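You operate a simulated robot arm through the tools that you are given. There is no shell and no other tool.

The job below is to be done with a simulated two-armed robot. You get a single attempt, and the scene is never put back.

TASK
Press start, cure the fault that the small screen names, and run the armature.
Fine: lift the guard for it and shut it again; both clamp levers end tight, both height knobs at 16; one refusal, one run.

Only the result counts: the job must be done as asked and must still hold three seconds after the hand-in. Knocking over, shifting, dropping, spilling or breaking anything else fails it.

THE ROBOT
Two 6-joint arms with fingered hands on one trunk that stands fixed in place. Base frame: the origin is at the foot of the trunk, x ahead of it, y to its left, z up. Units: m, rad, N and s.
The left shoulder is at [0.07, 0.191, 1.18], the right one opposite. Payload 4.7 kg a hand.
The tool frame of a hand sits at the grasp point between the pads (the TCP): z along the fingers, y along the line on which they close. The tips reach 0.036 m beyond it. The gripper opens to 0.12 m. The gripper's body begins 0.042 m behind the TCP. The gripper is a hand of 5 fingers: y runs from the thumb to the fingers, the wrist lies at [-0.018, -0.113, -0.198] in the tool frame.
Orientation is that of the tool frame in the base frame, as a unit quaternion [x, y, z, w]. With the fingers straight down and the wrist toward the robot, the tool's x, y and z point along [0, 1, 0], [1, 0, 0] and [0, 0, -1] of the base frame.

THE INTERFACE
- The arms move only by the tool step_arm. It takes "left_deltas", "right_deltas" or both (then of equal length, played together; a hand with none holds still); each is a list of rows, each a list of 2 entries, a list of its own where there are three numbers: the turn, a rotation vector about the base's x, y, z in units of 90 degrees (1.0 is 90 degrees), then the shift along the base's x, y, z in units of 150 mm (1.0 is 150 mm). In form: [[[wx, wy, wz], [dx, dy, dz]], ...]. A call has 1 to 20 rows; each row is the pose to reach, as a shift and turn from the pose commanded when the call began. A call with a number of a shift or a turn outside -1 to 1 is refused whole. Each row takes 0.2 s and may step no farther than 0.05 m and 0.15 rad from the row before; otherwise, the whole call is refused. A pose out of reach is approached as far as the arm can. The call stops where the force on the tool passes 90 N (or 10 N more than at its start, if that is more) or the arm is blocked; 0.2 s more then pass. In this call time passes only in rows, and 0.2 s behind the last. The reply holds the time, the measured pose of the TCP, the force on the tool along the base axes, the opening and the grip force, in the units named above and with some noise, with the torque about the TCP (base axes, N m) and any sound that the robot's microphone picked up.
- Cameras (640 x 400 px; columns grow to the right, rows downward): "scene" is now at [0.1205, 0.064, 1.44]; the picture's right is [0.67, -0.74, 0.00], its down [-0.20, -0.18, -0.96] and it looks along [0.71, 0.65, -0.27] (base axes); focal length 230 px, centre (320, 200). "left" rides on the left gripper at [-0.073, -0.091, -0.143] in its tool frame; the picture's right is [-0.80, -0.28, 0.53], its down [0.53, -0.73, 0.42] and it looks along [0.27, 0.62, 0.74] (tool axes); focal length 234 px, centre (320, 200). "right" rides on the right gripper at [0.073, -0.091, -0.143] in its tool frame; the picture's right is [-0.80, 0.28, -0.53], its down [-0.53, -0.73, 0.42] and it looks along [-0.27, 0.62, 0.74] (tool axes); focal length 234 px, centre (320, 200). There is no depth. A picture from a camera that has moved, and an enlarged one, comes with that camera's place and axes in the base frame and with its lens.
- get_image(camera): a new picture of that camera. The clock stands still meanwhile.
- raise_lower(by): slides the trunk up (or, below 0, down) by that many m; the arms and the scene camera ride with it, the base frame stays. It gives what a move gives, with no picture.
- finger_targets(index, middle, ring, little, thumb_bend, thumb_turn, hand): sets how far each is bent, from 0 (flat) to 1 (curled in); at 0.3 the hand is open as for a grip, at 0.7 the pads meet at the TCP. One left out holds its place. A second passes; each finger stops where it meets its share of the squeeze, and holds until it gets a number again. It is the only way to open and close the hand. It gives what a move gives, with no picture; readings hold the bend of each and the force on index, middle, ring, little, thumb and palm. thumb_turn goes from beside the hand (0) to across from the fingers (1), as for a grip.
- turn_head(pan, tilt): turns the head with the scene camera to pan (to the left, within 1.501 rad either way) and tilt (down, from -0.506 to 1.204), counted from straight ahead of the robot. It gives what a move gives.
- zoom(camera, box): a new picture of the part [left, top, right, bottom] of that camera's present view, enlarged. The clock stands still meanwhile.
- close_job(): hands the job in; it is judged then, once.

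Nothing tells you positions but the pictures and the camera data. Unless the task says otherwise, let go and move clear before handing in.

The tools are called after ">>>" as a command line: name --argument value ..., lists and objects as JSON in quotes. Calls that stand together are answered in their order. step_arm: Moves the arms, as the interface text tells. Its arguments: {"type":"object","properties":{"left_deltas":{"type":"array"},"right_deltas":{"type":"array"}},"required":[]} The other tools are called the same way: raise_lower (by) slides the trunk up or down; finger_targets (index, middle, ring, little, thumb_bend, thumb_turn, hand) moves the fingers one by one; turn_head (pan, tilt) turns the head that bears the scene camera; get_image (camera) takes a picture; zoom (camera, box) takes an enlarged picture of a part of a camera's view; close_job () hands the job in.

At the start:

```text
clock: 0.0
left_ee_pos: [0.4024, 0.5147, 1.4076]
left_tool_rot: [0.707, 0.707, 0.0, 0.0]
left_wrist_force: [0.5, -0.1, -0.2]
left_ft_torque: [0.01, 0.01, 0.02]
left_finger_gap: 0.1194
left_grasp_force: 0.1
left_shape: jaw
left_bend: [0.3, 0.3, 0.3, 0.3, 0.3, 0.98]
left_finger forces: [0.1, 0.1, 0.1, 0.1, 0.1, 0.0]
right_ee_pos: [0.7058, 0.059, 1.4629]
right_tool_rot: [0.708, 0.706, 0.0, 0.0]
right_wrist_force: [0.0, 1.0, -1.1]
right_ft_torque: [0.01, 0.04, -0.01]
right_finger_gap: 0.1197
right_grasp_force: 0.1
right_shape: jaw
right_bend: [0.3, 0.3, 0.3, 0.3, 0.3, 0.98]
right_finger forces: [0.0, 0.1, 0.0, 0.0, 0.0, 0.0]
trunk travel left (down, up): [-0.657, 0.283]
head pan, tilt: [0.737, 0.278]
```

scene: 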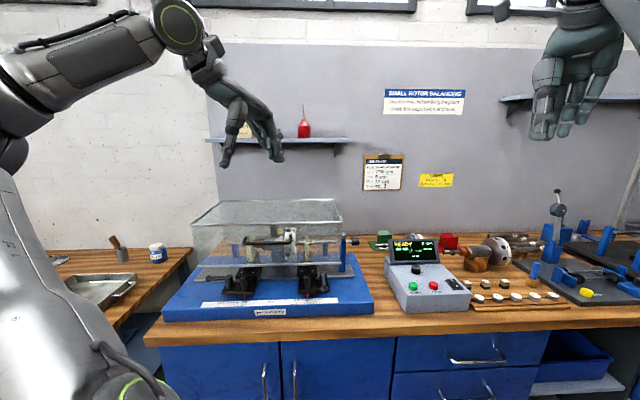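
right: 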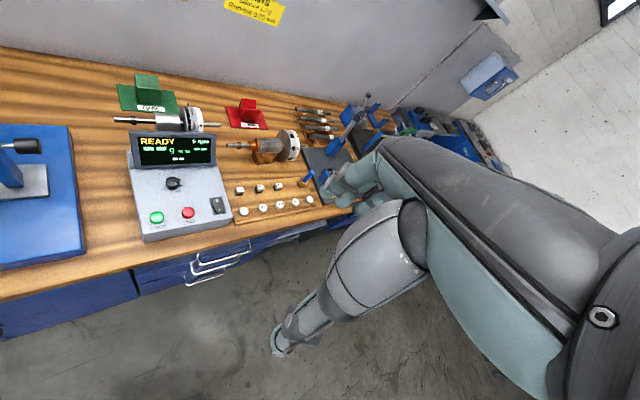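
left: 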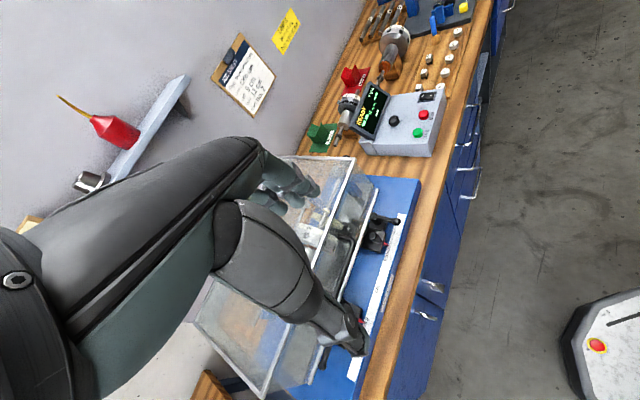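

I see a balancing machine with a clear guard on a blue base ahead-left, and a control box with a small screen and green/red buttons to its right. I'll look closer at everything before moving.

>>> zoom --camera "scene" --box '[150, 180, 390, 330]'

>>> zoom --camera "scene" --box '[370, 220, 480, 320]'

>>> zoom --camera "scene" --box '[350, 80, 480, 200]'

>>> zoom --camera "left" --box '[180, 100, 500, 400]'

>>> zoom --camera "right" --box '[0, 60, 340, 260]'

```text
2.67 times, centred on (270, 255) of scene
camera zoom: at [0.1205, 0.064, 1.44], right [0.67, -0.74, 0.0], down [-0.2, -0.18, -0.96], along [0.71, 0.65, -0.27], focal length 614 px, centre (453, 53)
```

zoom: 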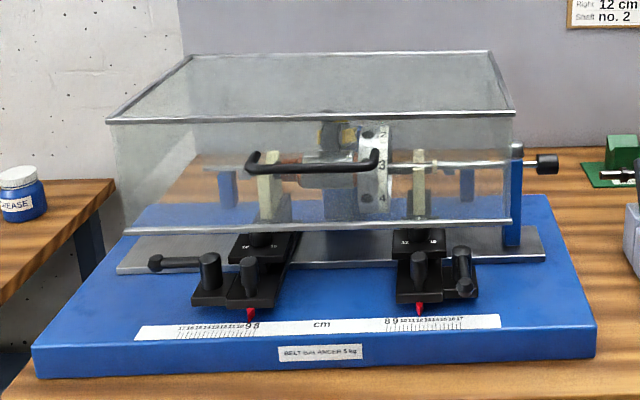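

```text
4.00 times, centred on (425, 270) of scene
camera zoom: at [0.1205, 0.064, 1.44], right [0.67, -0.74, 0.0], down [-0.2, -0.18, -0.96], along [0.71, 0.65, -0.27], focal length 921 px, centre (-100, -80)
```

zoom: 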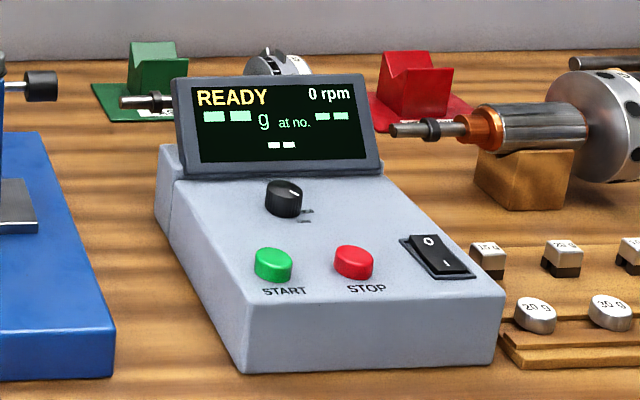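

```text
3.33 times, centred on (415, 140) of scene
camera zoom: at [0.1205, 0.064, 1.44], right [0.67, -0.74, 0.0], down [-0.2, -0.18, -0.96], along [0.71, 0.65, -0.27], focal length 767 px, centre (3, 400)
```

zoom: 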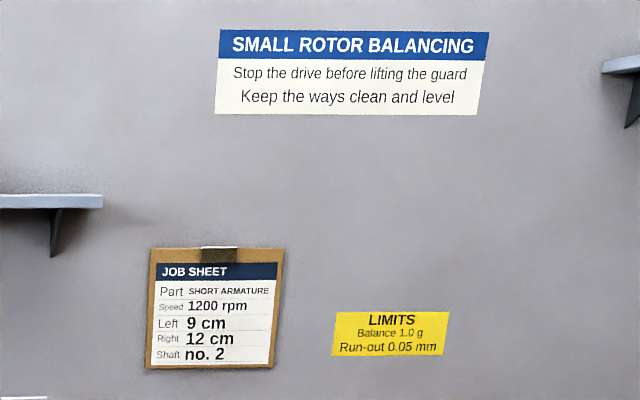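

```text
1.33 times, centred on (340, 250) of left
camera zoom: at [0.3102, 0.4407, 1.5513], right [-0.28, -0.8, -0.53], down [-0.73, 0.53, -0.42], along [0.62, 0.27, -0.74], focal length 312 px, centre (293, 133)
```

zoom: 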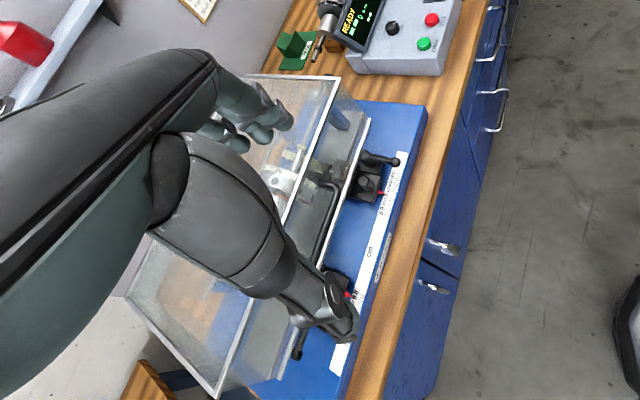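

```text
1.88 times, centred on (170, 160) of right
camera zoom: at [0.6134, 0.1325, 1.6064], right [0.28, -0.8, 0.53], down [-0.73, -0.53, -0.42], along [0.62, -0.27, -0.74], focal length 441 px, centre (602, 275)
```

zoom: 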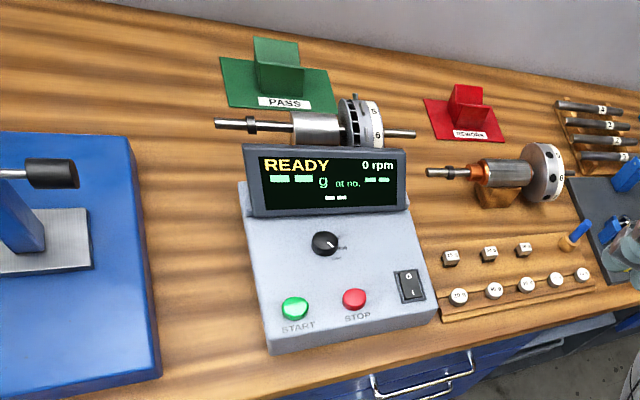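

The screen reads READY and the job sheet says left 9 cm, right 12 cm, shaft no. 2. I'll look closer at the stands and look around with the head.

>>> zoom --camera "scene" --box '[200, 250, 280, 310]'

>>> zoom --camera "scene" --box '[280, 250, 360, 310]'

>>> zoom --camera "scene" --box '[190, 190, 370, 290]'

>>> zoom --camera "scene" --box '[440, 180, 640, 320]'

```text
6.67 times, centred on (240, 280) of scene
camera zoom: at [0.1205, 0.064, 1.44], right [0.67, -0.74, 0.0], down [-0.2, -0.18, -0.96], along [0.71, 0.65, -0.27], focal length 1534 px, centre (853, -333)
```

zoom: 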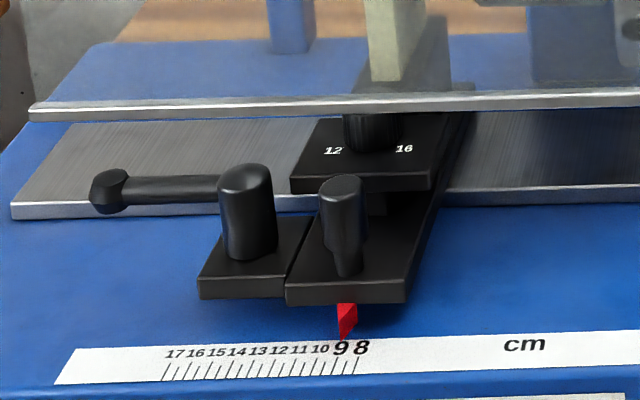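

```text
6.67 times, centred on (320, 280) of scene
camera zoom: at [0.1205, 0.064, 1.44], right [0.67, -0.74, 0.0], down [-0.2, -0.18, -0.96], along [0.71, 0.65, -0.27], focal length 1534 px, centre (320, -333)
```

zoom: 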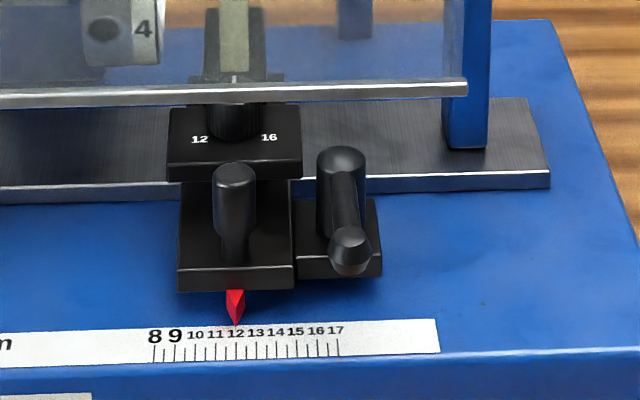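

```text
3.56 times, centred on (280, 240) of scene
camera zoom: at [0.1205, 0.064, 1.44], right [0.67, -0.74, 0.0], down [-0.2, -0.18, -0.96], along [0.71, 0.65, -0.27], focal length 818 px, centre (462, 58)
```

zoom: 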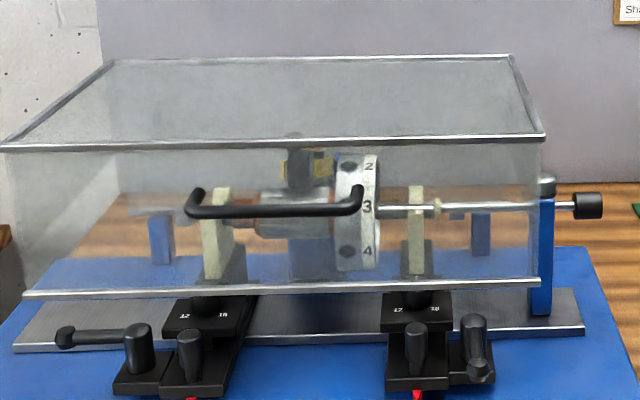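

```text
2.86 times, centred on (540, 250) of scene
camera zoom: at [0.1205, 0.064, 1.44], right [0.67, -0.74, 0.0], down [-0.2, -0.18, -0.96], along [0.71, 0.65, -0.27], focal length 658 px, centre (-309, 57)
```

zoom: 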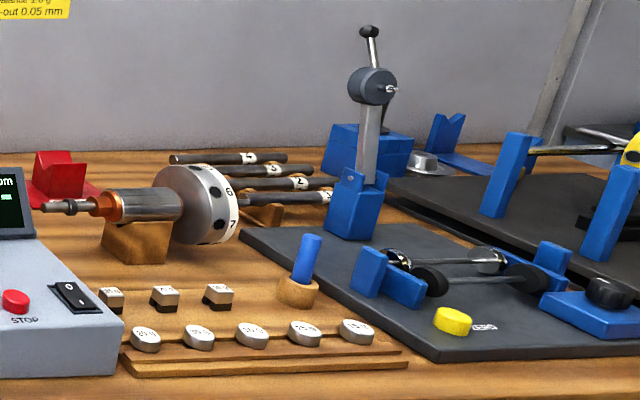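

Left stand sits at 9, right stand at 12, which already matches the job sheet. START is at about [0.828, 0.281, 0.948]. I'll bring the left hand over towards the control box, high above everything, with only the index extended.

>>> step_arm --left_deltas '[[[0, 0, 0], [0.25, -0.1, 0]], [[0, 0, 0], [0.5, -0.25, 0]], [[0, 0, 0], [0.75, -0.4, 0]], [[0, 0, 0], [1, -0.5, 0]]]' --right_deltas '[[[0, 0, 0], [0, -0.2, 0]], [[0, 0, 0], [0, -0.4, 0]], [[0, 0, 0], [0, -0.6, 0]], [[0, 0, 0], [0, -0.6, 0]]]'

>>> finger_targets --hand "left" --index 0.5 --middle 1 --ring 1 --little 1 --thumb_bend 0.3

>>> get_image --camera "right"

>>> get_image --camera "scene"

>>> get_image --camera "left"

```text
clock: 1.0
left_ee_pos: [0.5091, 0.4719, 1.3817]
left_tool_rot: [0.707, 0.707, 0.0, 0.001]
left_wrist_force: [0.4, -0.1, -0.1]
left_ft_torque: [-0.01, 0.01, 0.01]
left_finger_gap: 0.1199
left_grasp_force: 0.0
left_shape: jaw
left_bend: [0.3, 0.3, 0.3, 0.3, 0.3, 0.98]
left_finger forces: [0.1, 0.1, 0.0, 0.0, 0.1, 0.0]
left hand out of reach, approached as far as the arm can: row 3, 4
right_ee_pos: [0.7304, -0.0233, 1.4758]
right_tool_rot: [0.707, 0.707, 0.0, 0.001]
right_wrist_force: [-0.2, -0.4, 0.0]
right_ft_torque: [-0.04, -0.03, 0.01]
right_finger_gap: 0.1195
right_grasp_force: 0.1
right_shape: jaw
right_bend: [0.3, 0.3, 0.3, 0.3, 0.3, 0.98]
right_finger forces: [0.0, 0.0, 0.1, 0.0, 0.0, 0.0]
right hand out of reach, approached as far as the arm can: row 1, 2, 3, 4
trunk travel left (down, up): [-0.657, 0.283]
head pan, tilt: [0.737, 0.278]
```

```text
clock: 2.0
left_ee_pos: [0.5094, 0.4718, 1.3829]
left_tool_rot: [0.708, 0.707, -0.001, 0.002]
left_wrist_force: [0.4, 0.4, 0.5]
left_ft_torque: [0.03, 0.0, 0.04]
left_finger_gap: 0.0929
left_grasp_force: 0.1
left_shape: fingers
left_bend: [0.5, 1.0, 1.0, 1.0, 0.3, 0.98]
left_finger forces: [0.0, 0.0, 0.0, 0.0, 0.0, 0.0]
right_ee_pos: [0.731, -0.0235, 1.4763]
right_tool_rot: [0.707, 0.707, 0.0, -0.001]
right_wrist_force: [-0.1, -0.4, -0.5]
right_ft_torque: [0.04, 0.02, -0.02]
right_finger_gap: 0.1199
right_grasp_force: 0.0
right_shape: jaw
right_bend: [0.3, 0.3, 0.3, 0.3, 0.3, 0.98]
right_finger forces: [0.1, 0.1, 0.0, 0.0, 0.0, 0.0]
trunk travel left (down, up): [-0.657, 0.283]
head pan, tilt: [0.737, 0.278]
```

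```text
taken
camera right: at [0.6388, 0.0493, 1.6197], right [0.28, -0.8, 0.53], down [-0.73, -0.53, -0.42], along [0.62, -0.27, -0.74], focal length 234 px, centre (320, 200)
```

right: 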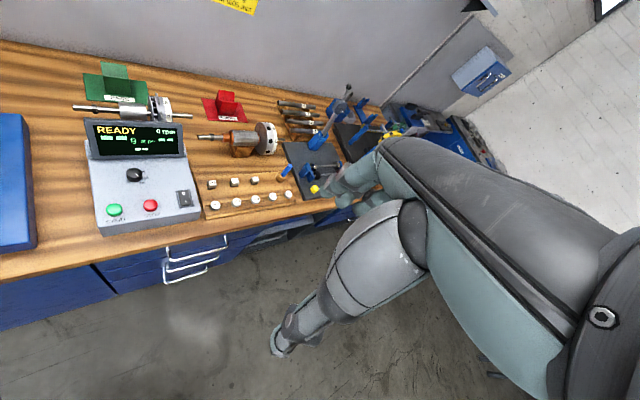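

```text
taken
camera scene: at [0.1205, 0.0641, 1.44], right [0.67, -0.74, 0.0], down [-0.2, -0.18, -0.96], along [0.71, 0.65, -0.27], focal length 230 px, centre (320, 200)
```

scene: 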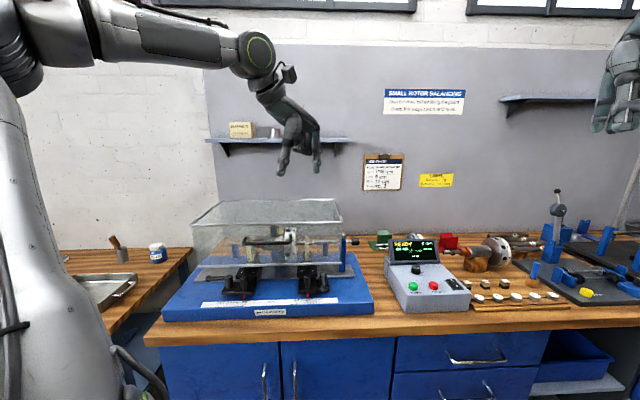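

```text
taken
camera left: at [0.416, 0.399, 1.5261], right [-0.28, -0.8, -0.52], down [-0.73, 0.53, -0.43], along [0.62, 0.27, -0.74], focal length 234 px, centre (320, 200)
```

left: 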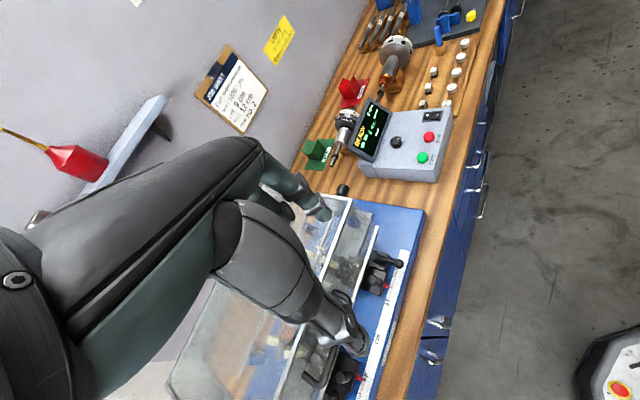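

The arm can't reach outward at this height; I'll descend while moving along the front of the bench, clear of the guard, toward the control box.

>>> step_arm --left_deltas '[[[0, 0, 0], [0.1, -0.2, -0.12]], [[0, 0, 0], [0.3, -0.4, -0.24]], [[0, 0, 0], [0.5, -0.6, -0.36]], [[0, 0, 0], [0.7, -0.8, -0.5]], [[0, 0, 0], [0.9, -0.95, -0.65]]]'

>>> get_image --camera "scene"

>>> get_image --camera "right"

```text
clock: 3.2
left_ee_pos: [0.5369, 0.4408, 1.2697]
left_tool_rot: [0.707, 0.707, 0.0, 0.001]
left_wrist_force: [0.0, -0.5, -0.5]
left_ft_torque: [0.01, 0.02, -0.01]
left_finger_gap: 0.0927
left_grasp_force: 0.1
left_shape: fingers
left_bend: [0.5, 1.0, 1.0, 1.0, 0.3, 0.98]
left_finger forces: [0.1, 0.0, 0.1, 0.1, 0.0, 0.1]
left hand out of reach, approached as far as the arm can: row 1, 2, 3, 4, 5
right_ee_pos: [0.7319, -0.0245, 1.4761]
right_tool_rot: [0.707, 0.707, -0.001, 0.0]
right_wrist_force: [0.9, 0.3, -0.4]
right_ft_torque: [0.0, 0.02, 0.05]
right_finger_gap: 0.1194
right_grasp_force: 0.0
right_shape: jaw
right_bend: [0.3, 0.3, 0.3, 0.3, 0.3, 0.98]
right_finger forces: [0.0, 0.0, 0.0, 0.0, 0.0, 0.0]
trunk travel left (down, up): [-0.657, 0.283]
head pan, tilt: [0.737, 0.278]
```

```text
taken
camera scene: at [0.1215, 0.0642, 1.4399], right [0.67, -0.74, 0.0], down [-0.2, -0.18, -0.96], along [0.71, 0.65, -0.27], focal length 230 px, centre (320, 200)
```

scene: 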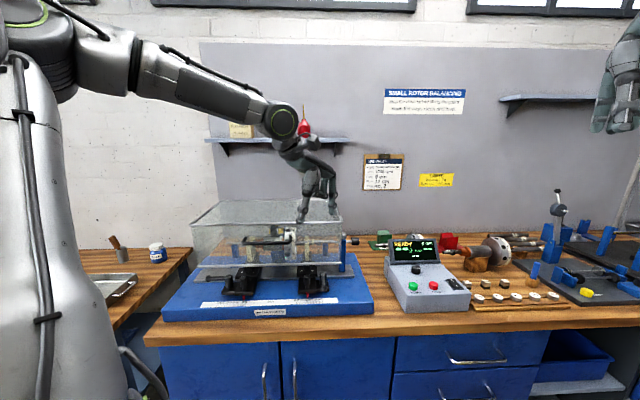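

```text
taken
camera right: at [0.64, 0.0496, 1.619], right [0.28, -0.8, 0.53], down [-0.73, -0.53, -0.42], along [0.62, -0.27, -0.74], focal length 234 px, centre (320, 200)
```

right: 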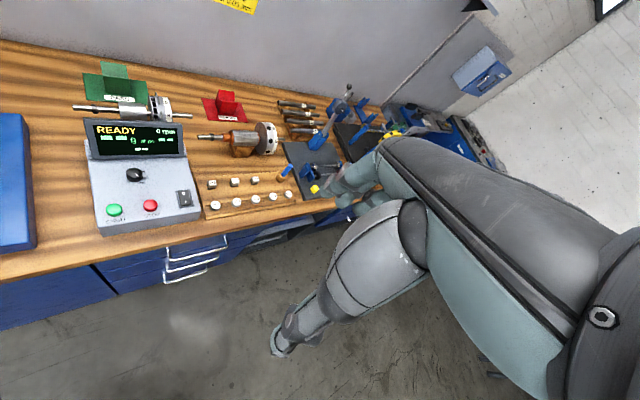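

The arm is limited at this height with the tool down, with no contact felt. I'll raise the trunk so the shoulder is nearer the wrist height, then continue.

>>> raise_lower --by 0.15

>>> get_image --camera "scene"

```text
clock: 5.0
left_ee_pos: [0.535, 0.4405, 1.4204]
left_tool_rot: [0.707, 0.707, 0.0, 0.0]
left_wrist_force: [-0.3, 0.7, -0.5]
left_ft_torque: [0.0, 0.0, -0.02]
left_finger_gap: 0.0925
left_grasp_force: 0.1
left_shape: fingers
left_bend: [0.5, 1.0, 1.0, 1.0, 0.3, 0.98]
left_finger forces: [0.0, 0.1, 0.0, 0.1, 0.1, 0.0]
right_ee_pos: [0.7314, -0.0244, 1.626]
right_tool_rot: [0.707, 0.707, 0.001, 0.001]
right_wrist_force: [0.3, 0.0, -0.5]
right_ft_torque: [-0.01, -0.02, 0.03]
right_finger_gap: 0.1199
right_grasp_force: 0.0
right_shape: jaw
right_bend: [0.3, 0.3, 0.3, 0.3, 0.3, 0.98]
right_finger forces: [0.1, 0.1, 0.0, 0.0, 0.1, 0.0]
trunk travel left (down, up): [-0.807, 0.133]
head pan, tilt: [0.737, 0.278]
```

```text
taken
camera scene: at [0.1208, 0.064, 1.5899], right [0.67, -0.74, 0.0], down [-0.2, -0.18, -0.96], along [0.71, 0.65, -0.27], focal length 230 px, centre (320, 200)
```

scene: 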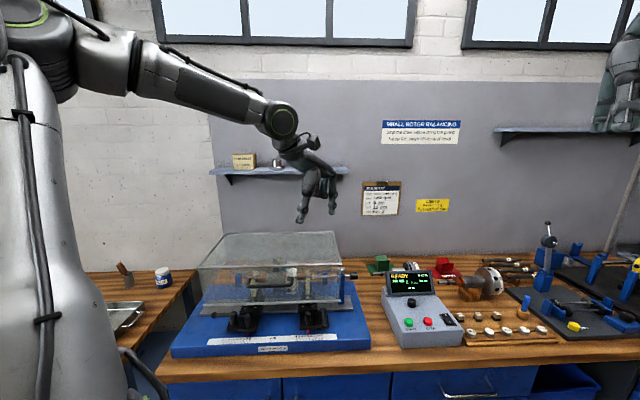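

Now lowering the left hand while moving toward the box, staying in front of the guard.

>>> step_arm --left_deltas '[[[0, 0, 0], [0.05, -0.05, -0.25]], [[0, 0, 0], [0.1, -0.1, -0.5]], [[0, 0, 0], [0.15, -0.15, -0.75]], [[0, 0, 0], [0.2, -0.2, -1.0]]]'

```text
clock: 6.0
left_ee_pos: [0.5433, 0.4348, 1.2715]
left_tool_rot: [0.708, 0.706, -0.001, 0.0]
left_wrist_force: [0.1, 1.0, 0.4]
left_ft_torque: [-0.02, -0.03, 0.0]
left_finger_gap: 0.0927
left_grasp_force: 0.1
left_shape: fingers
left_bend: [0.5, 1.0, 1.0, 1.0, 0.3, 0.98]
left_finger forces: [0.0, 0.0, 0.0, 0.1, 0.0, 0.1]
left hand out of reach, approached as far as the arm can: row 1, 2, 3, 4
right_ee_pos: [0.7322, -0.0246, 1.6259]
right_tool_rot: [0.707, 0.707, -0.001, -0.001]
right_wrist_force: [-0.2, 1.0, 0.8]
right_ft_torque: [0.01, 0.03, 0.01]
right_finger_gap: 0.1198
right_grasp_force: 0.1
right_shape: jaw
right_bend: [0.3, 0.3, 0.3, 0.3, 0.3, 0.98]
right_finger forces: [0.1, 0.0, 0.1, 0.0, 0.0, 0.0]
trunk travel left (down, up): [-0.807, 0.133]
head pan, tilt: [0.737, 0.278]
```

The reach limit seems tied to the horizontal position, not height. I'll test a small move with a yaw turn to find what the arm allows.

>>> step_arm --left_deltas '[[[0, 0, 0], [0.2, 0, 0]], [[0, 0, 0], [0.4, 0, 0]], [[0, 0, 0], [0.6, 0, 0]]]'

>>> get_image --camera "scene"

```text
clock: 6.8
left_ee_pos: [0.5743, 0.4717, 1.278]
left_tool_rot: [0.707, 0.707, 0.001, 0.003]
left_wrist_force: [-0.1, -0.2, -0.2]
left_ft_torque: [0.0, -0.01, 0.0]
left_finger_gap: 0.093
left_grasp_force: 0.1
left_shape: fingers
left_bend: [0.5, 1.0, 1.0, 1.0, 0.3, 0.98]
left_finger forces: [0.1, 0.0, 0.0, 0.0, 0.0, 0.0]
left hand out of reach, approached as far as the arm can: row 1, 2, 3
right_ee_pos: [0.7308, -0.0237, 1.6252]
right_tool_rot: [0.707, 0.707, -0.001, 0.0]
right_wrist_force: [0.1, 0.1, -0.1]
right_ft_torque: [-0.02, 0.01, 0.02]
right_finger_gap: 0.1198
right_grasp_force: 0.1
right_shape: jaw
right_bend: [0.3, 0.3, 0.3, 0.3, 0.3, 0.98]
right_finger forces: [0.0, 0.1, 0.1, 0.0, 0.1, 0.0]
trunk travel left (down, up): [-0.807, 0.133]
head pan, tilt: [0.737, 0.278]
```

```text
taken
camera scene: at [0.1209, 0.0642, 1.59], right [0.67, -0.74, 0.0], down [-0.2, -0.18, -0.96], along [0.71, 0.65, -0.27], focal length 230 px, centre (320, 200)
```

scene: 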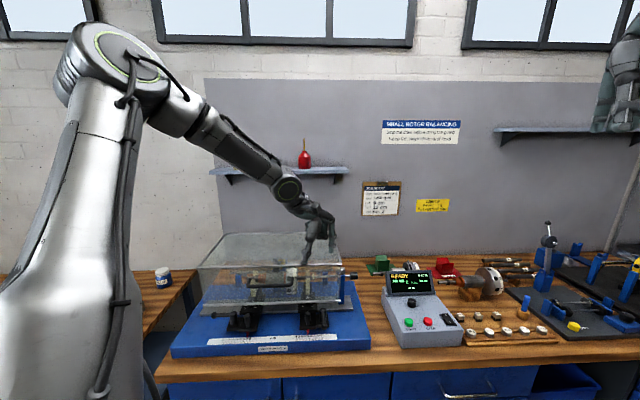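

The left arm slides only along one line, so a joint (likely wrist yaw) is at its limit. I'll try turning the tool about the vertical to see which way frees it.

>>> step_arm --left_deltas '[[[0, 0, 0.09], [0, 0, 0]], [[0, 0, 0.18], [0, 0, 0]], [[0, 0, 0.27], [0, 0, 0]], [[0, 0, 0.36], [0, 0, 0]]]'

>>> get_image --camera "scene"

```text
clock: 7.8
left_ee_pos: [0.5396, 0.5032, 1.2816]
left_tool_rot: [0.482, 0.876, -0.001, 0.003]
left_wrist_force: [0.1, 0.8, 0.3]
left_ft_torque: [-0.03, 0.03, -0.02]
left_finger_gap: 0.0927
left_grasp_force: 0.1
left_shape: fingers
left_bend: [0.5, 1.0, 1.0, 1.0, 0.3, 0.98]
left_finger forces: [0.0, 0.0, 0.1, 0.0, 0.0, 0.0]
left hand out of reach, approached as far as the arm can: row 1, 2, 3, 4
right_ee_pos: [0.7303, -0.0241, 1.6263]
right_tool_rot: [0.707, 0.707, -0.001, 0.0]
right_wrist_force: [0.2, 0.1, 0.7]
right_ft_torque: [0.0, 0.01, -0.02]
right_finger_gap: 0.1198
right_grasp_force: 0.1
right_shape: jaw
right_bend: [0.3, 0.3, 0.3, 0.3, 0.3, 0.98]
right_finger forces: [0.0, 0.1, 0.0, 0.0, 0.0, 0.0]
trunk travel left (down, up): [-0.807, 0.133]
head pan, tilt: [0.737, 0.278]
```

```text
taken
camera scene: at [0.1202, 0.0638, 1.59], right [0.67, -0.74, 0.0], down [-0.2, -0.18, -0.96], along [0.71, 0.65, -0.27], focal length 230 px, centre (320, 200)
```

scene: 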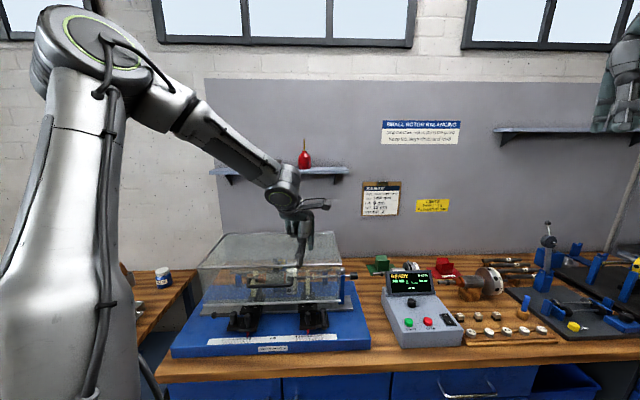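

Turning the tool did not free it much. I'll look at the left arm's posture itself by turning the head, and take the left camera's view.

>>> turn_head --pan 1.4 --tilt 0.3

>>> get_image --camera "scene"

>>> get_image --camera "left"

>>> get_image --camera "right"

```text
clock: 8.8
left_ee_pos: [0.541, 0.5025, 1.2827]
left_tool_rot: [0.482, 0.876, 0.0, 0.002]
left_wrist_force: [-0.4, -0.3, 0.8]
left_ft_torque: [-0.02, 0.0, -0.02]
left_finger_gap: 0.0929
left_grasp_force: 0.0
left_shape: fingers
left_bend: [0.5, 1.0, 1.0, 1.0, 0.3, 0.98]
left_finger forces: [0.0, 0.1, 0.1, 0.1, 0.1, 0.0]
right_ee_pos: [0.7303, -0.0247, 1.6261]
right_tool_rot: [0.707, 0.707, 0.0, 0.0]
right_wrist_force: [0.1, 0.0, -0.6]
right_ft_torque: [0.01, 0.04, 0.03]
right_finger_gap: 0.12
right_grasp_force: 0.0
right_shape: jaw
right_bend: [0.3, 0.3, 0.3, 0.3, 0.3, 0.98]
right_finger forces: [0.0, 0.0, 0.0, 0.0, 0.1, 0.0]
trunk travel left (down, up): [-0.807, 0.133]
head pan, tilt: [1.4, 0.3]
```

```text
taken
camera scene: at [0.0674, 0.0932, 1.5878], right [0.99, -0.17, 0.0], down [-0.05, -0.29, -0.96], along [0.16, 0.94, -0.3], focal length 230 px, centre (320, 200)
```

scene: 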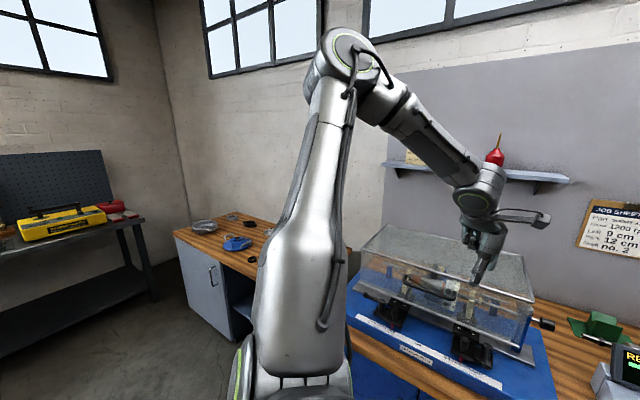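

```text
taken
camera left: at [0.5008, 0.393, 1.4257], right [0.19, -0.83, -0.52], down [-0.9, 0.06, -0.43], along [0.39, 0.55, -0.74], focal length 234 px, centre (320, 200)
```

left: 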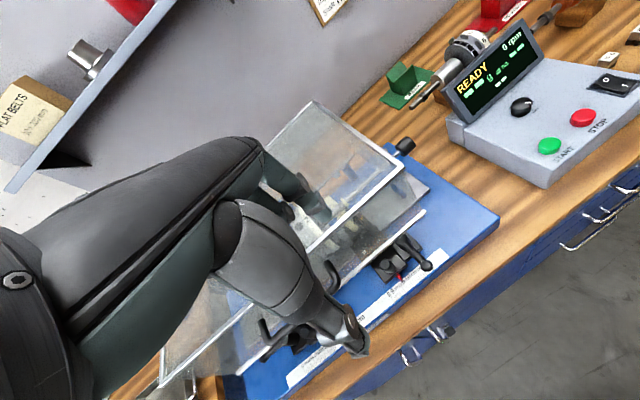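

```text
taken
camera right: at [0.639, 0.0492, 1.7696], right [0.28, -0.8, 0.53], down [-0.73, -0.53, -0.42], along [0.62, -0.27, -0.74], focal length 234 px, centre (320, 200)
```

right: 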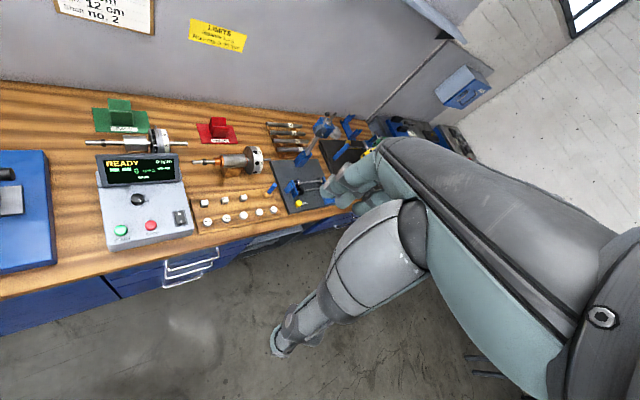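

I want to compare with the right arm's posture, which reached farther forward.

>>> turn_head --pan -0.6 --tilt 0.1

>>> get_image --camera "scene"

```text
clock: 10.7
left_ee_pos: [0.541, 0.5035, 1.2821]
left_tool_rot: [0.482, 0.876, 0.001, 0.002]
left_wrist_force: [-0.8, 0.0, 0.3]
left_ft_torque: [-0.04, -0.01, 0.02]
left_finger_gap: 0.0929
left_grasp_force: 0.0
left_shape: fingers
left_bend: [0.5, 1.0, 1.0, 1.0, 0.3, 0.98]
left_finger forces: [0.1, 0.1, 0.1, 0.0, 0.0, 0.0]
right_ee_pos: [0.7312, -0.0251, 1.6254]
right_tool_rot: [0.707, 0.707, 0.0, 0.0]
right_wrist_force: [-0.3, -0.4, 0.3]
right_ft_torque: [0.02, -0.02, -0.01]
right_finger_gap: 0.1197
right_grasp_force: 0.1
right_shape: jaw
right_bend: [0.3, 0.3, 0.3, 0.3, 0.3, 0.98]
right_finger forces: [0.0, 0.1, 0.0, 0.0, 0.1, 0.0]
trunk travel left (down, up): [-0.807, 0.133]
head pan, tilt: [-0.6, 0.099]
```

```text
taken
camera scene: at [0.1274, -0.0507, 1.6065], right [-0.56, -0.83, 0.0], down [-0.08, 0.06, -0.99], along [0.82, -0.56, -0.1], focal length 230 px, centre (320, 200)
```

scene: 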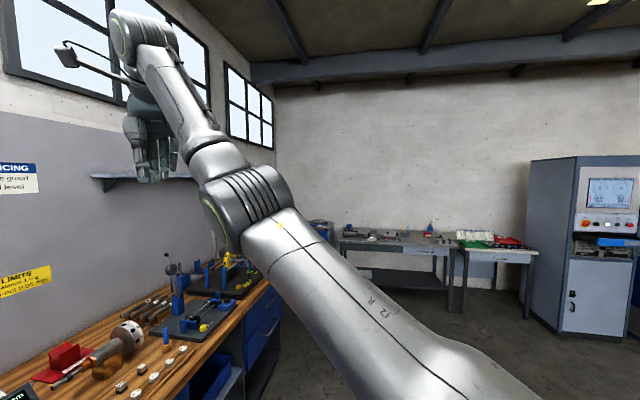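

I believe the hand is simply inside the arm's inner reach limit (about 0.65 m from the shoulder). I'll push outward in one longer move toward the box and see if it converges.

>>> step_arm --left_deltas '[[[0, 0, -0.08], [0.25, -0.17, 0]], [[0, 0, -0.16], [0.5, -0.34, 0]], [[0, 0, -0.24], [0.75, -0.51, 0]], [[0, 0, -0.32], [1.0, -0.68, 0]], [[0, 0, -0.36], [1.0, -0.95, 0]]]'

>>> turn_head --pan 0.737 --tilt 0.35

>>> get_image --camera "scene"

```text
clock: 11.9
left_ee_pos: [0.5645, 0.4547, 1.2999]
left_tool_rot: [0.707, 0.707, 0.0, 0.002]
left_wrist_force: [-0.5, 0.0, 0.0]
left_ft_torque: [0.04, -0.01, 0.02]
left_finger_gap: 0.0927
left_grasp_force: 0.1
left_shape: fingers
left_bend: [0.5, 1.0, 1.0, 1.0, 0.3, 0.98]
left_finger forces: [0.0, 0.0, 0.0, 0.1, 0.1, 0.1]
left hand out of reach, approached as far as the arm can: row 1, 2, 3, 4, 5
right_ee_pos: [0.7301, -0.0261, 1.6259]
right_tool_rot: [0.707, 0.707, 0.0, 0.0]
right_wrist_force: [0.8, 0.6, 0.7]
right_ft_torque: [-0.01, -0.05, 0.01]
right_finger_gap: 0.1197
right_grasp_force: 0.1
right_shape: jaw
right_bend: [0.3, 0.3, 0.3, 0.3, 0.3, 0.98]
right_finger forces: [0.0, 0.0, 0.0, 0.0, 0.0, 0.0]
trunk travel left (down, up): [-0.807, 0.133]
head pan, tilt: [-0.6, 0.099]
```

```text
clock: 13.4
left_ee_pos: [0.5654, 0.458, 1.2988]
left_tool_rot: [0.707, 0.707, 0.001, 0.001]
left_wrist_force: [0.3, 0.5, 0.1]
left_ft_torque: [0.05, 0.02, 0.0]
left_finger_gap: 0.0929
left_grasp_force: 0.0
left_shape: fingers
left_bend: [0.5, 1.0, 1.0, 1.0, 0.3, 0.98]
left_finger forces: [0.0, 0.1, 0.1, 0.0, 0.0, 0.0]
right_ee_pos: [0.7313, -0.0248, 1.6264]
right_tool_rot: [0.707, 0.707, 0.0, 0.0]
right_wrist_force: [-0.1, -0.2, -0.6]
right_ft_torque: [-0.02, 0.01, 0.02]
right_finger_gap: 0.1197
right_grasp_force: 0.0
right_shape: jaw
right_bend: [0.3, 0.3, 0.3, 0.3, 0.3, 0.98]
right_finger forces: [0.1, 0.0, 0.0, 0.1, 0.0, 0.0]
trunk travel left (down, up): [-0.807, 0.133]
head pan, tilt: [0.737, 0.351]
```

```text
taken
camera scene: at [0.1204, 0.0637, 1.5831], right [0.67, -0.74, 0.0], down [-0.25, -0.23, -0.94], along [0.7, 0.63, -0.34], focal length 230 px, centre (320, 200)
```

scene: 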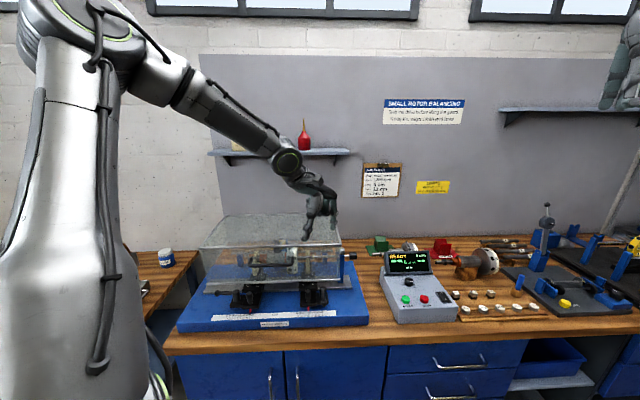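

The bearing of the wrist seems stuck at about 33° left; I'll try lowering in front of the bench (free space there) since the quoted reach holds near the work surface.

>>> step_arm --left_deltas '[[[0, 0, 0], [-0.05, -0.05, -0.25]], [[0, 0, 0], [-0.1, -0.1, -0.5]], [[0, 0, 0], [-0.1, -0.1, -0.75]], [[0, 0, 0], [-0.1, -0.1, -1.0]]]'

>>> get_image --camera "scene"

```text
clock: 14.4
left_ee_pos: [0.5293, 0.4624, 1.1521]
left_tool_rot: [0.663, 0.748, -0.033, 0.015]
left_wrist_force: [2.6, -2.2, 1.3]
left_ft_torque: [0.24, 0.11, -0.16]
left_finger_gap: 0.0927
left_grasp_force: 0.0
left_shape: fingers
left_bend: [0.5, 1.0, 1.0, 1.0, 0.3, 0.98]
left_finger forces: [0.0, 0.0, 0.1, 0.0, 0.0, 0.0]
left hand out of reach, approached as far as the arm can: row 2, 3, 4
right_ee_pos: [0.7315, -0.0228, 1.6252]
right_tool_rot: [0.707, 0.708, -0.001, 0.0]
right_wrist_force: [0.4, 0.4, -0.2]
right_ft_torque: [-0.03, 0.0, 0.01]
right_finger_gap: 0.1197
right_grasp_force: 0.1
right_shape: jaw
right_bend: [0.3, 0.3, 0.3, 0.3, 0.3, 0.98]
right_finger forces: [0.1, 0.0, 0.0, 0.0, 0.0, 0.1]
trunk travel left (down, up): [-0.807, 0.133]
head pan, tilt: [0.737, 0.351]
```

```text
taken
camera scene: at [0.1215, 0.0651, 1.583], right [0.67, -0.74, 0.0], down [-0.26, -0.23, -0.94], along [0.7, 0.63, -0.34], focal length 230 px, centre (320, 200)
```

scene: 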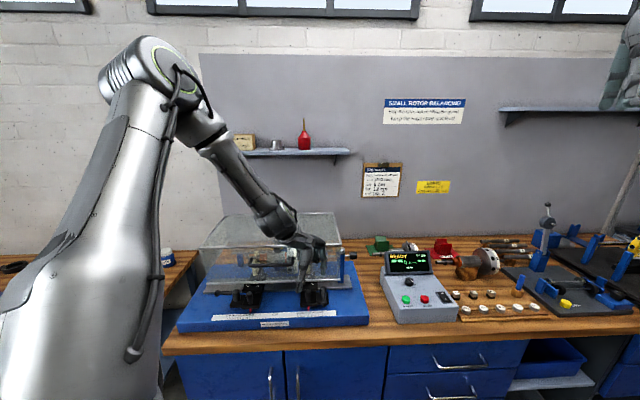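

The hand is now too close to the shoulder at this height. I'll go back up high, well above the guard, and extend outward there to learn the reach envelope.

>>> step_arm --left_deltas '[[[0, 0, 0], [-0.05, 0, 0.25]], [[0, 0, 0], [-0.05, 0, 0.5]], [[0, 0, 0], [-0.05, 0, 0.75]], [[0, 0, 0], [-0.05, 0, 1.0]]]'

>>> step_arm --left_deltas '[[[0, 0, 0], [0, 0, 0.25]], [[0, 0, 0], [0.1, 0, 0.5]], [[0, 0, 0], [0.3, 0, 0.6]], [[0, 0, 0], [0.5, 0, 0.6]], [[0, 0, 0], [0.75, 0, 0.6]], [[0, 0, 0], [1, 0, 0.6]]]'

```text
clock: 15.4
left_ee_pos: [0.5219, 0.4598, 1.3049]
left_tool_rot: [0.707, 0.707, 0.001, 0.002]
left_wrist_force: [-0.5, -0.4, 0.3]
left_ft_torque: [0.03, -0.05, 0.0]
left_finger_gap: 0.0926
left_grasp_force: 0.0
left_shape: fingers
left_bend: [0.5, 1.0, 1.0, 1.0, 0.3, 0.98]
left_finger forces: [0.1, 0.0, 0.1, 0.1, 0.1, 0.1]
right_ee_pos: [0.7292, -0.0252, 1.6279]
right_tool_rot: [0.707, 0.707, 0.001, 0.0]
right_wrist_force: [-0.6, -0.8, -0.1]
right_ft_torque: [-0.01, -0.05, 0.0]
right_finger_gap: 0.1198
right_grasp_force: 0.0
right_shape: jaw
right_bend: [0.3, 0.3, 0.3, 0.3, 0.3, 0.98]
right_finger forces: [0.1, 0.1, 0.0, 0.0, 0.0, 0.0]
trunk travel left (down, up): [-0.807, 0.133]
head pan, tilt: [0.737, 0.351]
```

```text
clock: 16.8
left_ee_pos: [0.5969, 0.5086, 1.3807]
left_tool_rot: [0.707, 0.707, -0.001, 0.001]
left_wrist_force: [0.7, 0.0, 0.2]
left_ft_torque: [-0.01, -0.03, -0.01]
left_finger_gap: 0.0928
left_grasp_force: 0.0
left_shape: fingers
left_bend: [0.5, 1.0, 1.0, 1.0, 0.3, 0.98]
left_finger forces: [0.0, 0.0, 0.1, 0.0, 0.0, 0.0]
left hand out of reach, approached as far as the arm can: row 3, 4, 5, 6
right_ee_pos: [0.7335, -0.0255, 1.6269]
right_tool_rot: [0.707, 0.707, 0.0, 0.0]
right_wrist_force: [-0.1, 0.3, -0.9]
right_ft_torque: [0.01, 0.01, 0.01]
right_finger_gap: 0.12
right_grasp_force: 0.1
right_shape: jaw
right_bend: [0.3, 0.3, 0.3, 0.3, 0.3, 0.98]
right_finger forces: [0.0, 0.0, 0.0, 0.1, 0.1, 0.0]
trunk travel left (down, up): [-0.807, 0.133]
head pan, tilt: [0.737, 0.351]
```

The arm slides only along a fixed bearing. I'll look again at its posture to understand which joint is limiting.

>>> turn_head --pan 1.45 --tilt 0.1

>>> get_image --camera "scene"

>>> turn_head --pan 1.3 --tilt 1.0

>>> get_image --camera "scene"

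```text
clock: 17.9
left_ee_pos: [0.5952, 0.5086, 1.3808]
left_tool_rot: [0.707, 0.707, 0.0, 0.002]
left_wrist_force: [-0.2, 0.5, 0.2]
left_ft_torque: [0.04, 0.01, 0.02]
left_finger_gap: 0.0928
left_grasp_force: 0.0
left_shape: fingers
left_bend: [0.5, 1.0, 1.0, 1.0, 0.3, 0.98]
left_finger forces: [0.1, 0.0, 0.0, 0.1, 0.0, 0.1]
right_ee_pos: [0.7316, -0.0237, 1.6263]
right_tool_rot: [0.707, 0.707, 0.001, 0.001]
right_wrist_force: [-0.1, -0.5, 0.0]
right_ft_torque: [-0.02, 0.01, 0.01]
right_finger_gap: 0.1199
right_grasp_force: 0.2
right_shape: jaw
right_bend: [0.3, 0.3, 0.3, 0.3, 0.3, 0.98]
right_finger forces: [0.0, 0.1, 0.0, 0.0, 0.0, 0.0]
trunk travel left (down, up): [-0.807, 0.133]
head pan, tilt: [1.45, 0.099]
```

```text
taken
camera scene: at [0.0622, 0.0924, 1.6065], right [0.99, -0.12, 0.0], down [-0.01, -0.1, -0.99], along [0.12, 0.99, -0.1], focal length 230 px, centre (320, 200)
```

scene: 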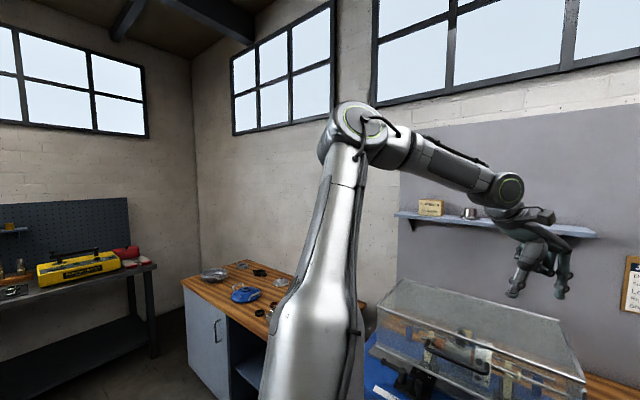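

```text
clock: 19.1
left_ee_pos: [0.5955, 0.5083, 1.3814]
left_tool_rot: [0.707, 0.707, 0.0, 0.001]
left_wrist_force: [0.0, 0.4, -0.3]
left_ft_torque: [0.01, 0.01, 0.0]
left_finger_gap: 0.0931
left_grasp_force: 0.1
left_shape: fingers
left_bend: [0.5, 1.0, 1.0, 1.0, 0.3, 0.98]
left_finger forces: [0.1, 0.0, 0.0, 0.0, 0.0, 0.1]
right_ee_pos: [0.7304, -0.0239, 1.6262]
right_tool_rot: [0.707, 0.707, 0.0, 0.0]
right_wrist_force: [0.5, -0.7, -0.3]
right_ft_torque: [-0.02, 0.01, -0.05]
right_finger_gap: 0.1195
right_grasp_force: 0.2
right_shape: jaw
right_bend: [0.3, 0.3, 0.3, 0.3, 0.3, 0.98]
right_finger forces: [0.0, 0.0, 0.0, 0.0, 0.0, 0.0]
trunk travel left (down, up): [-0.807, 0.133]
head pan, tilt: [1.3, 1.0]
```

```text
taken
camera scene: at [0.0699, 0.0684, 1.5284], right [0.96, -0.27, 0.0], down [-0.22, -0.81, -0.54], along [0.14, 0.52, -0.84], focal length 230 px, centre (320, 200)
```

scene: 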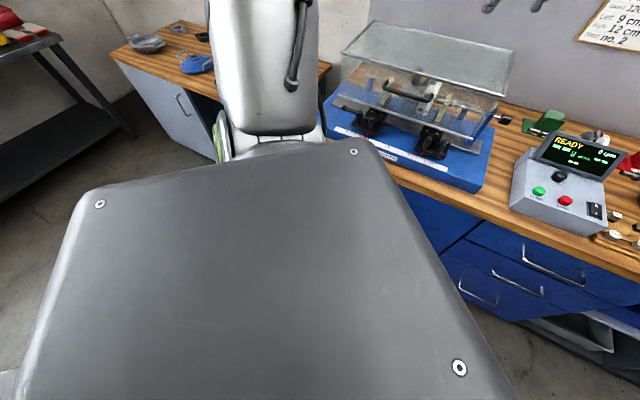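

I'll test whether tilting the tool forward (fingers pointing down and ahead) frees the motion, at this safe height.

>>> step_arm --left_deltas '[[[0, -0.08, 0], [0, 0, 0]], [[0, -0.16, 0], [0, 0, 0]], [[0, -0.24, 0], [0.1, -0.1, 0]], [[0, -0.32, 0], [0.25, -0.25, 0]], [[0, -0.4, 0], [0.45, -0.45, 0]], [[0, -0.4, 0], [0.6, -0.6, 0]]]'

>>> turn_head --pan 0.737 --tilt 0.35

>>> get_image --camera "scene"

```text
clock: 20.7
left_ee_pos: [0.6427, 0.4807, 1.3635]
left_tool_rot: [0.608, 0.748, 0.179, 0.195]
left_wrist_force: [-0.8, -0.2, 0.8]
left_ft_torque: [0.0, -0.03, 0.0]
left_finger_gap: 0.0927
left_grasp_force: 0.0
left_shape: fingers
left_bend: [0.5, 1.0, 1.0, 1.0, 0.3, 0.97]
left_finger forces: [0.1, 0.0, 0.0, 0.1, 0.0, 0.0]
left hand out of reach, approached as far as the arm can: row 4, 5, 6
right_ee_pos: [0.7302, -0.0237, 1.6266]
right_tool_rot: [0.708, 0.707, -0.001, 0.0]
right_wrist_force: [0.4, -0.3, 0.6]
right_ft_torque: [0.02, 0.01, -0.03]
right_finger_gap: 0.1199
right_grasp_force: 0.0
right_shape: jaw
right_bend: [0.3, 0.3, 0.3, 0.3, 0.3, 0.98]
right_finger forces: [0.0, 0.0, 0.0, 0.0, 0.1, 0.0]
trunk travel left (down, up): [-0.807, 0.133]
head pan, tilt: [1.3, 1.0]
stopped in row 6 (left hand): the arm was blocked; the commanded pose is now the measured one
```

```text
clock: 21.7
left_ee_pos: [0.6439, 0.482, 1.3613]
left_tool_rot: [0.606, 0.75, 0.18, 0.194]
left_wrist_force: [-0.2, 0.4, 0.3]
left_ft_torque: [0.01, 0.0, 0.0]
left_finger_gap: 0.0928
left_grasp_force: 0.2
left_shape: fingers
left_bend: [0.5, 1.0, 1.0, 1.0, 0.3, 0.97]
left_finger forces: [0.0, 0.1, 0.0, 0.0, 0.0, 0.1]
right_ee_pos: [0.7304, -0.0238, 1.6254]
right_tool_rot: [0.707, 0.707, 0.0, 0.0]
right_wrist_force: [0.0, -0.1, -0.3]
right_ft_torque: [0.0, -0.01, -0.03]
right_finger_gap: 0.1196
right_grasp_force: 0.0
right_shape: jaw
right_bend: [0.3, 0.3, 0.3, 0.3, 0.3, 0.98]
right_finger forces: [0.1, 0.0, 0.0, 0.0, 0.0, 0.0]
trunk travel left (down, up): [-0.807, 0.133]
head pan, tilt: [0.737, 0.351]
```

```text
taken
camera scene: at [0.1202, 0.064, 1.583], right [0.67, -0.74, 0.0], down [-0.26, -0.23, -0.94], along [0.69, 0.63, -0.34], focal length 230 px, centre (320, 200)
```

scene: 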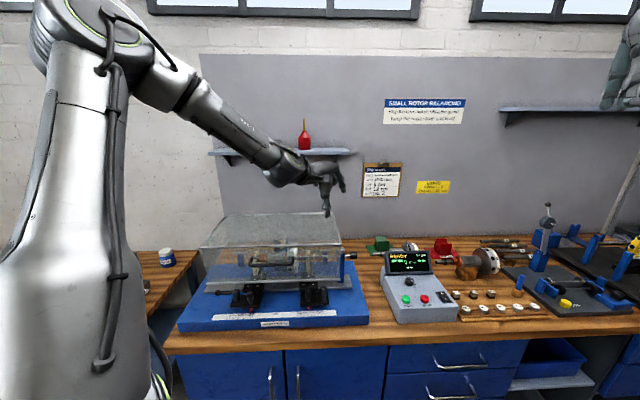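

The tilt helped only slightly and the arm reported being blocked, so this elbow-up posture itself is the obstacle. I'll restore the downward tool, go high and extend the arm nearly straight, where the posture can change freely.

>>> step_arm --left_deltas '[[[0.003, 0.085, -0.032], [0.05, 0.1, 0.25]], [[0.007, 0.171, -0.065], [0.1, 0.2, 0.5]], [[0.01, 0.256, -0.098], [0.2, 0.3, 0.75]], [[0.0137, 0.342, -0.13], [0.3, 0.35, 1.0]], [[0.0137, 0.342, -0.13], [0.55, 0.4, 1.0]], [[0.0137, 0.342, -0.13], [0.8, 0.4, 1.0]]]'

>>> get_image --camera "scene"

```text
clock: 23.1
left_ee_pos: [0.6026, 0.6113, 1.4661]
left_tool_rot: [0.701, 0.711, 0.024, -0.044]
left_wrist_force: [2.8, -8.1, 1.7]
left_ft_torque: [0.56, 0.17, -0.05]
left_finger_gap: 0.0926
left_grasp_force: 0.0
left_shape: fingers
left_bend: [0.5, 1.0, 1.0, 1.0, 0.3, 0.98]
left_finger forces: [0.0, 0.0, 0.0, 0.0, 0.1, 0.0]
left hand out of reach, approached as far as the arm can: row 1, 2, 3, 4, 5, 6
right_ee_pos: [0.7321, -0.0253, 1.6258]
right_tool_rot: [0.707, 0.707, 0.0, 0.0]
right_wrist_force: [-0.3, -0.3, 0.0]
right_ft_torque: [-0.01, 0.01, 0.0]
right_finger_gap: 0.1197
right_grasp_force: 0.0
right_shape: jaw
right_bend: [0.3, 0.3, 0.3, 0.3, 0.3, 0.98]
right_finger forces: [0.0, 0.0, 0.1, 0.0, 0.1, 0.0]
trunk travel left (down, up): [-0.807, 0.133]
head pan, tilt: [0.737, 0.351]
```

```text
taken
camera scene: at [0.1214, 0.0642, 1.583], right [0.67, -0.74, 0.0], down [-0.26, -0.23, -0.94], along [0.7, 0.63, -0.34], focal length 230 px, centre (320, 200)
```

scene: 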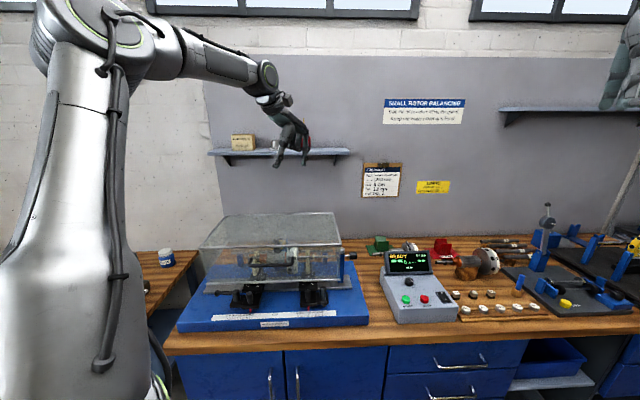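

I now understand the posture: the left upper arm is raised sideways past 90° and its roll is at its limit, so it can't swing inward. I'll raise the trunk fully for clearance over the guard, draw the hand back, then lower it in front of the bench so the arm passes into the normal elbow-low posture.

>>> raise_lower --by 0.13

>>> step_arm --left_deltas '[[[0, 0, 0], [-0.2, -0.13, -0.2]], [[0, 0, 0], [-0.4, -0.26, -0.4]], [[0, 0, 0], [-0.6, -0.39, -0.6]], [[0, 0, 0], [-0.8, -0.52, -0.8]], [[0, 0, 0], [-1.0, -0.65, -0.95]]]'

>>> get_image --camera "scene"

```text
clock: 24.7
left_ee_pos: [0.6083, 0.5898, 1.6017]
left_tool_rot: [0.708, 0.707, 0.0, 0.001]
left_wrist_force: [-0.3, 0.3, -0.2]
left_ft_torque: [0.0, 0.01, 0.01]
left_finger_gap: 0.0928
left_grasp_force: 0.1
left_shape: fingers
left_bend: [0.5, 1.0, 1.0, 1.0, 0.3, 0.98]
left_finger forces: [0.0, 0.1, 0.1, 0.0, 0.0, 0.0]
right_ee_pos: [0.731, -0.0237, 1.7568]
right_tool_rot: [0.707, 0.707, 0.0, 0.0]
right_wrist_force: [-0.2, 0.4, 0.0]
right_ft_torque: [0.01, -0.01, -0.04]
right_finger_gap: 0.1196
right_grasp_force: 0.1
right_shape: jaw
right_bend: [0.3, 0.3, 0.3, 0.3, 0.3, 0.98]
right_finger forces: [0.0, 0.0, 0.0, 0.1, 0.1, 0.1]
trunk travel left (down, up): [-0.937, 0.003]
head pan, tilt: [0.737, 0.351]
```

```text
clock: 25.9
left_ee_pos: [0.4971, 0.4914, 1.4791]
left_tool_rot: [0.708, 0.706, 0.001, 0.001]
left_wrist_force: [0.9, -0.1, 0.1]
left_ft_torque: [0.03, 0.01, 0.02]
left_finger_gap: 0.0928
left_grasp_force: 0.1
left_shape: fingers
left_bend: [0.5, 1.0, 1.0, 1.0, 0.3, 0.98]
left_finger forces: [0.0, 0.1, 0.1, 0.0, 0.0, 0.0]
left hand out of reach, approached as far as the arm can: row 4, 5
right_ee_pos: [0.7306, -0.0257, 1.7559]
right_tool_rot: [0.707, 0.707, 0.0, 0.0]
right_wrist_force: [0.3, 0.1, 0.0]
right_ft_torque: [0.0, -0.01, 0.0]
right_finger_gap: 0.1197
right_grasp_force: 0.1
right_shape: jaw
right_bend: [0.3, 0.3, 0.3, 0.3, 0.3, 0.98]
right_finger forces: [0.0, 0.0, 0.0, 0.0, 0.1, 0.0]
trunk travel left (down, up): [-0.937, 0.003]
head pan, tilt: [0.737, 0.351]
```

```text
taken
camera scene: at [0.1204, 0.0631, 1.7132], right [0.67, -0.74, 0.0], down [-0.25, -0.23, -0.94], along [0.7, 0.63, -0.34], focal length 230 px, centre (320, 200)
```

scene: 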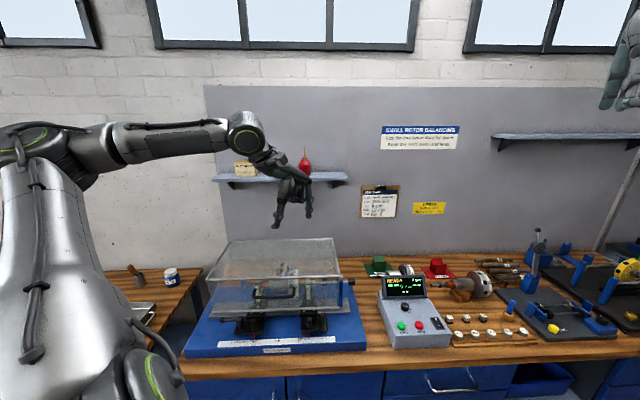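

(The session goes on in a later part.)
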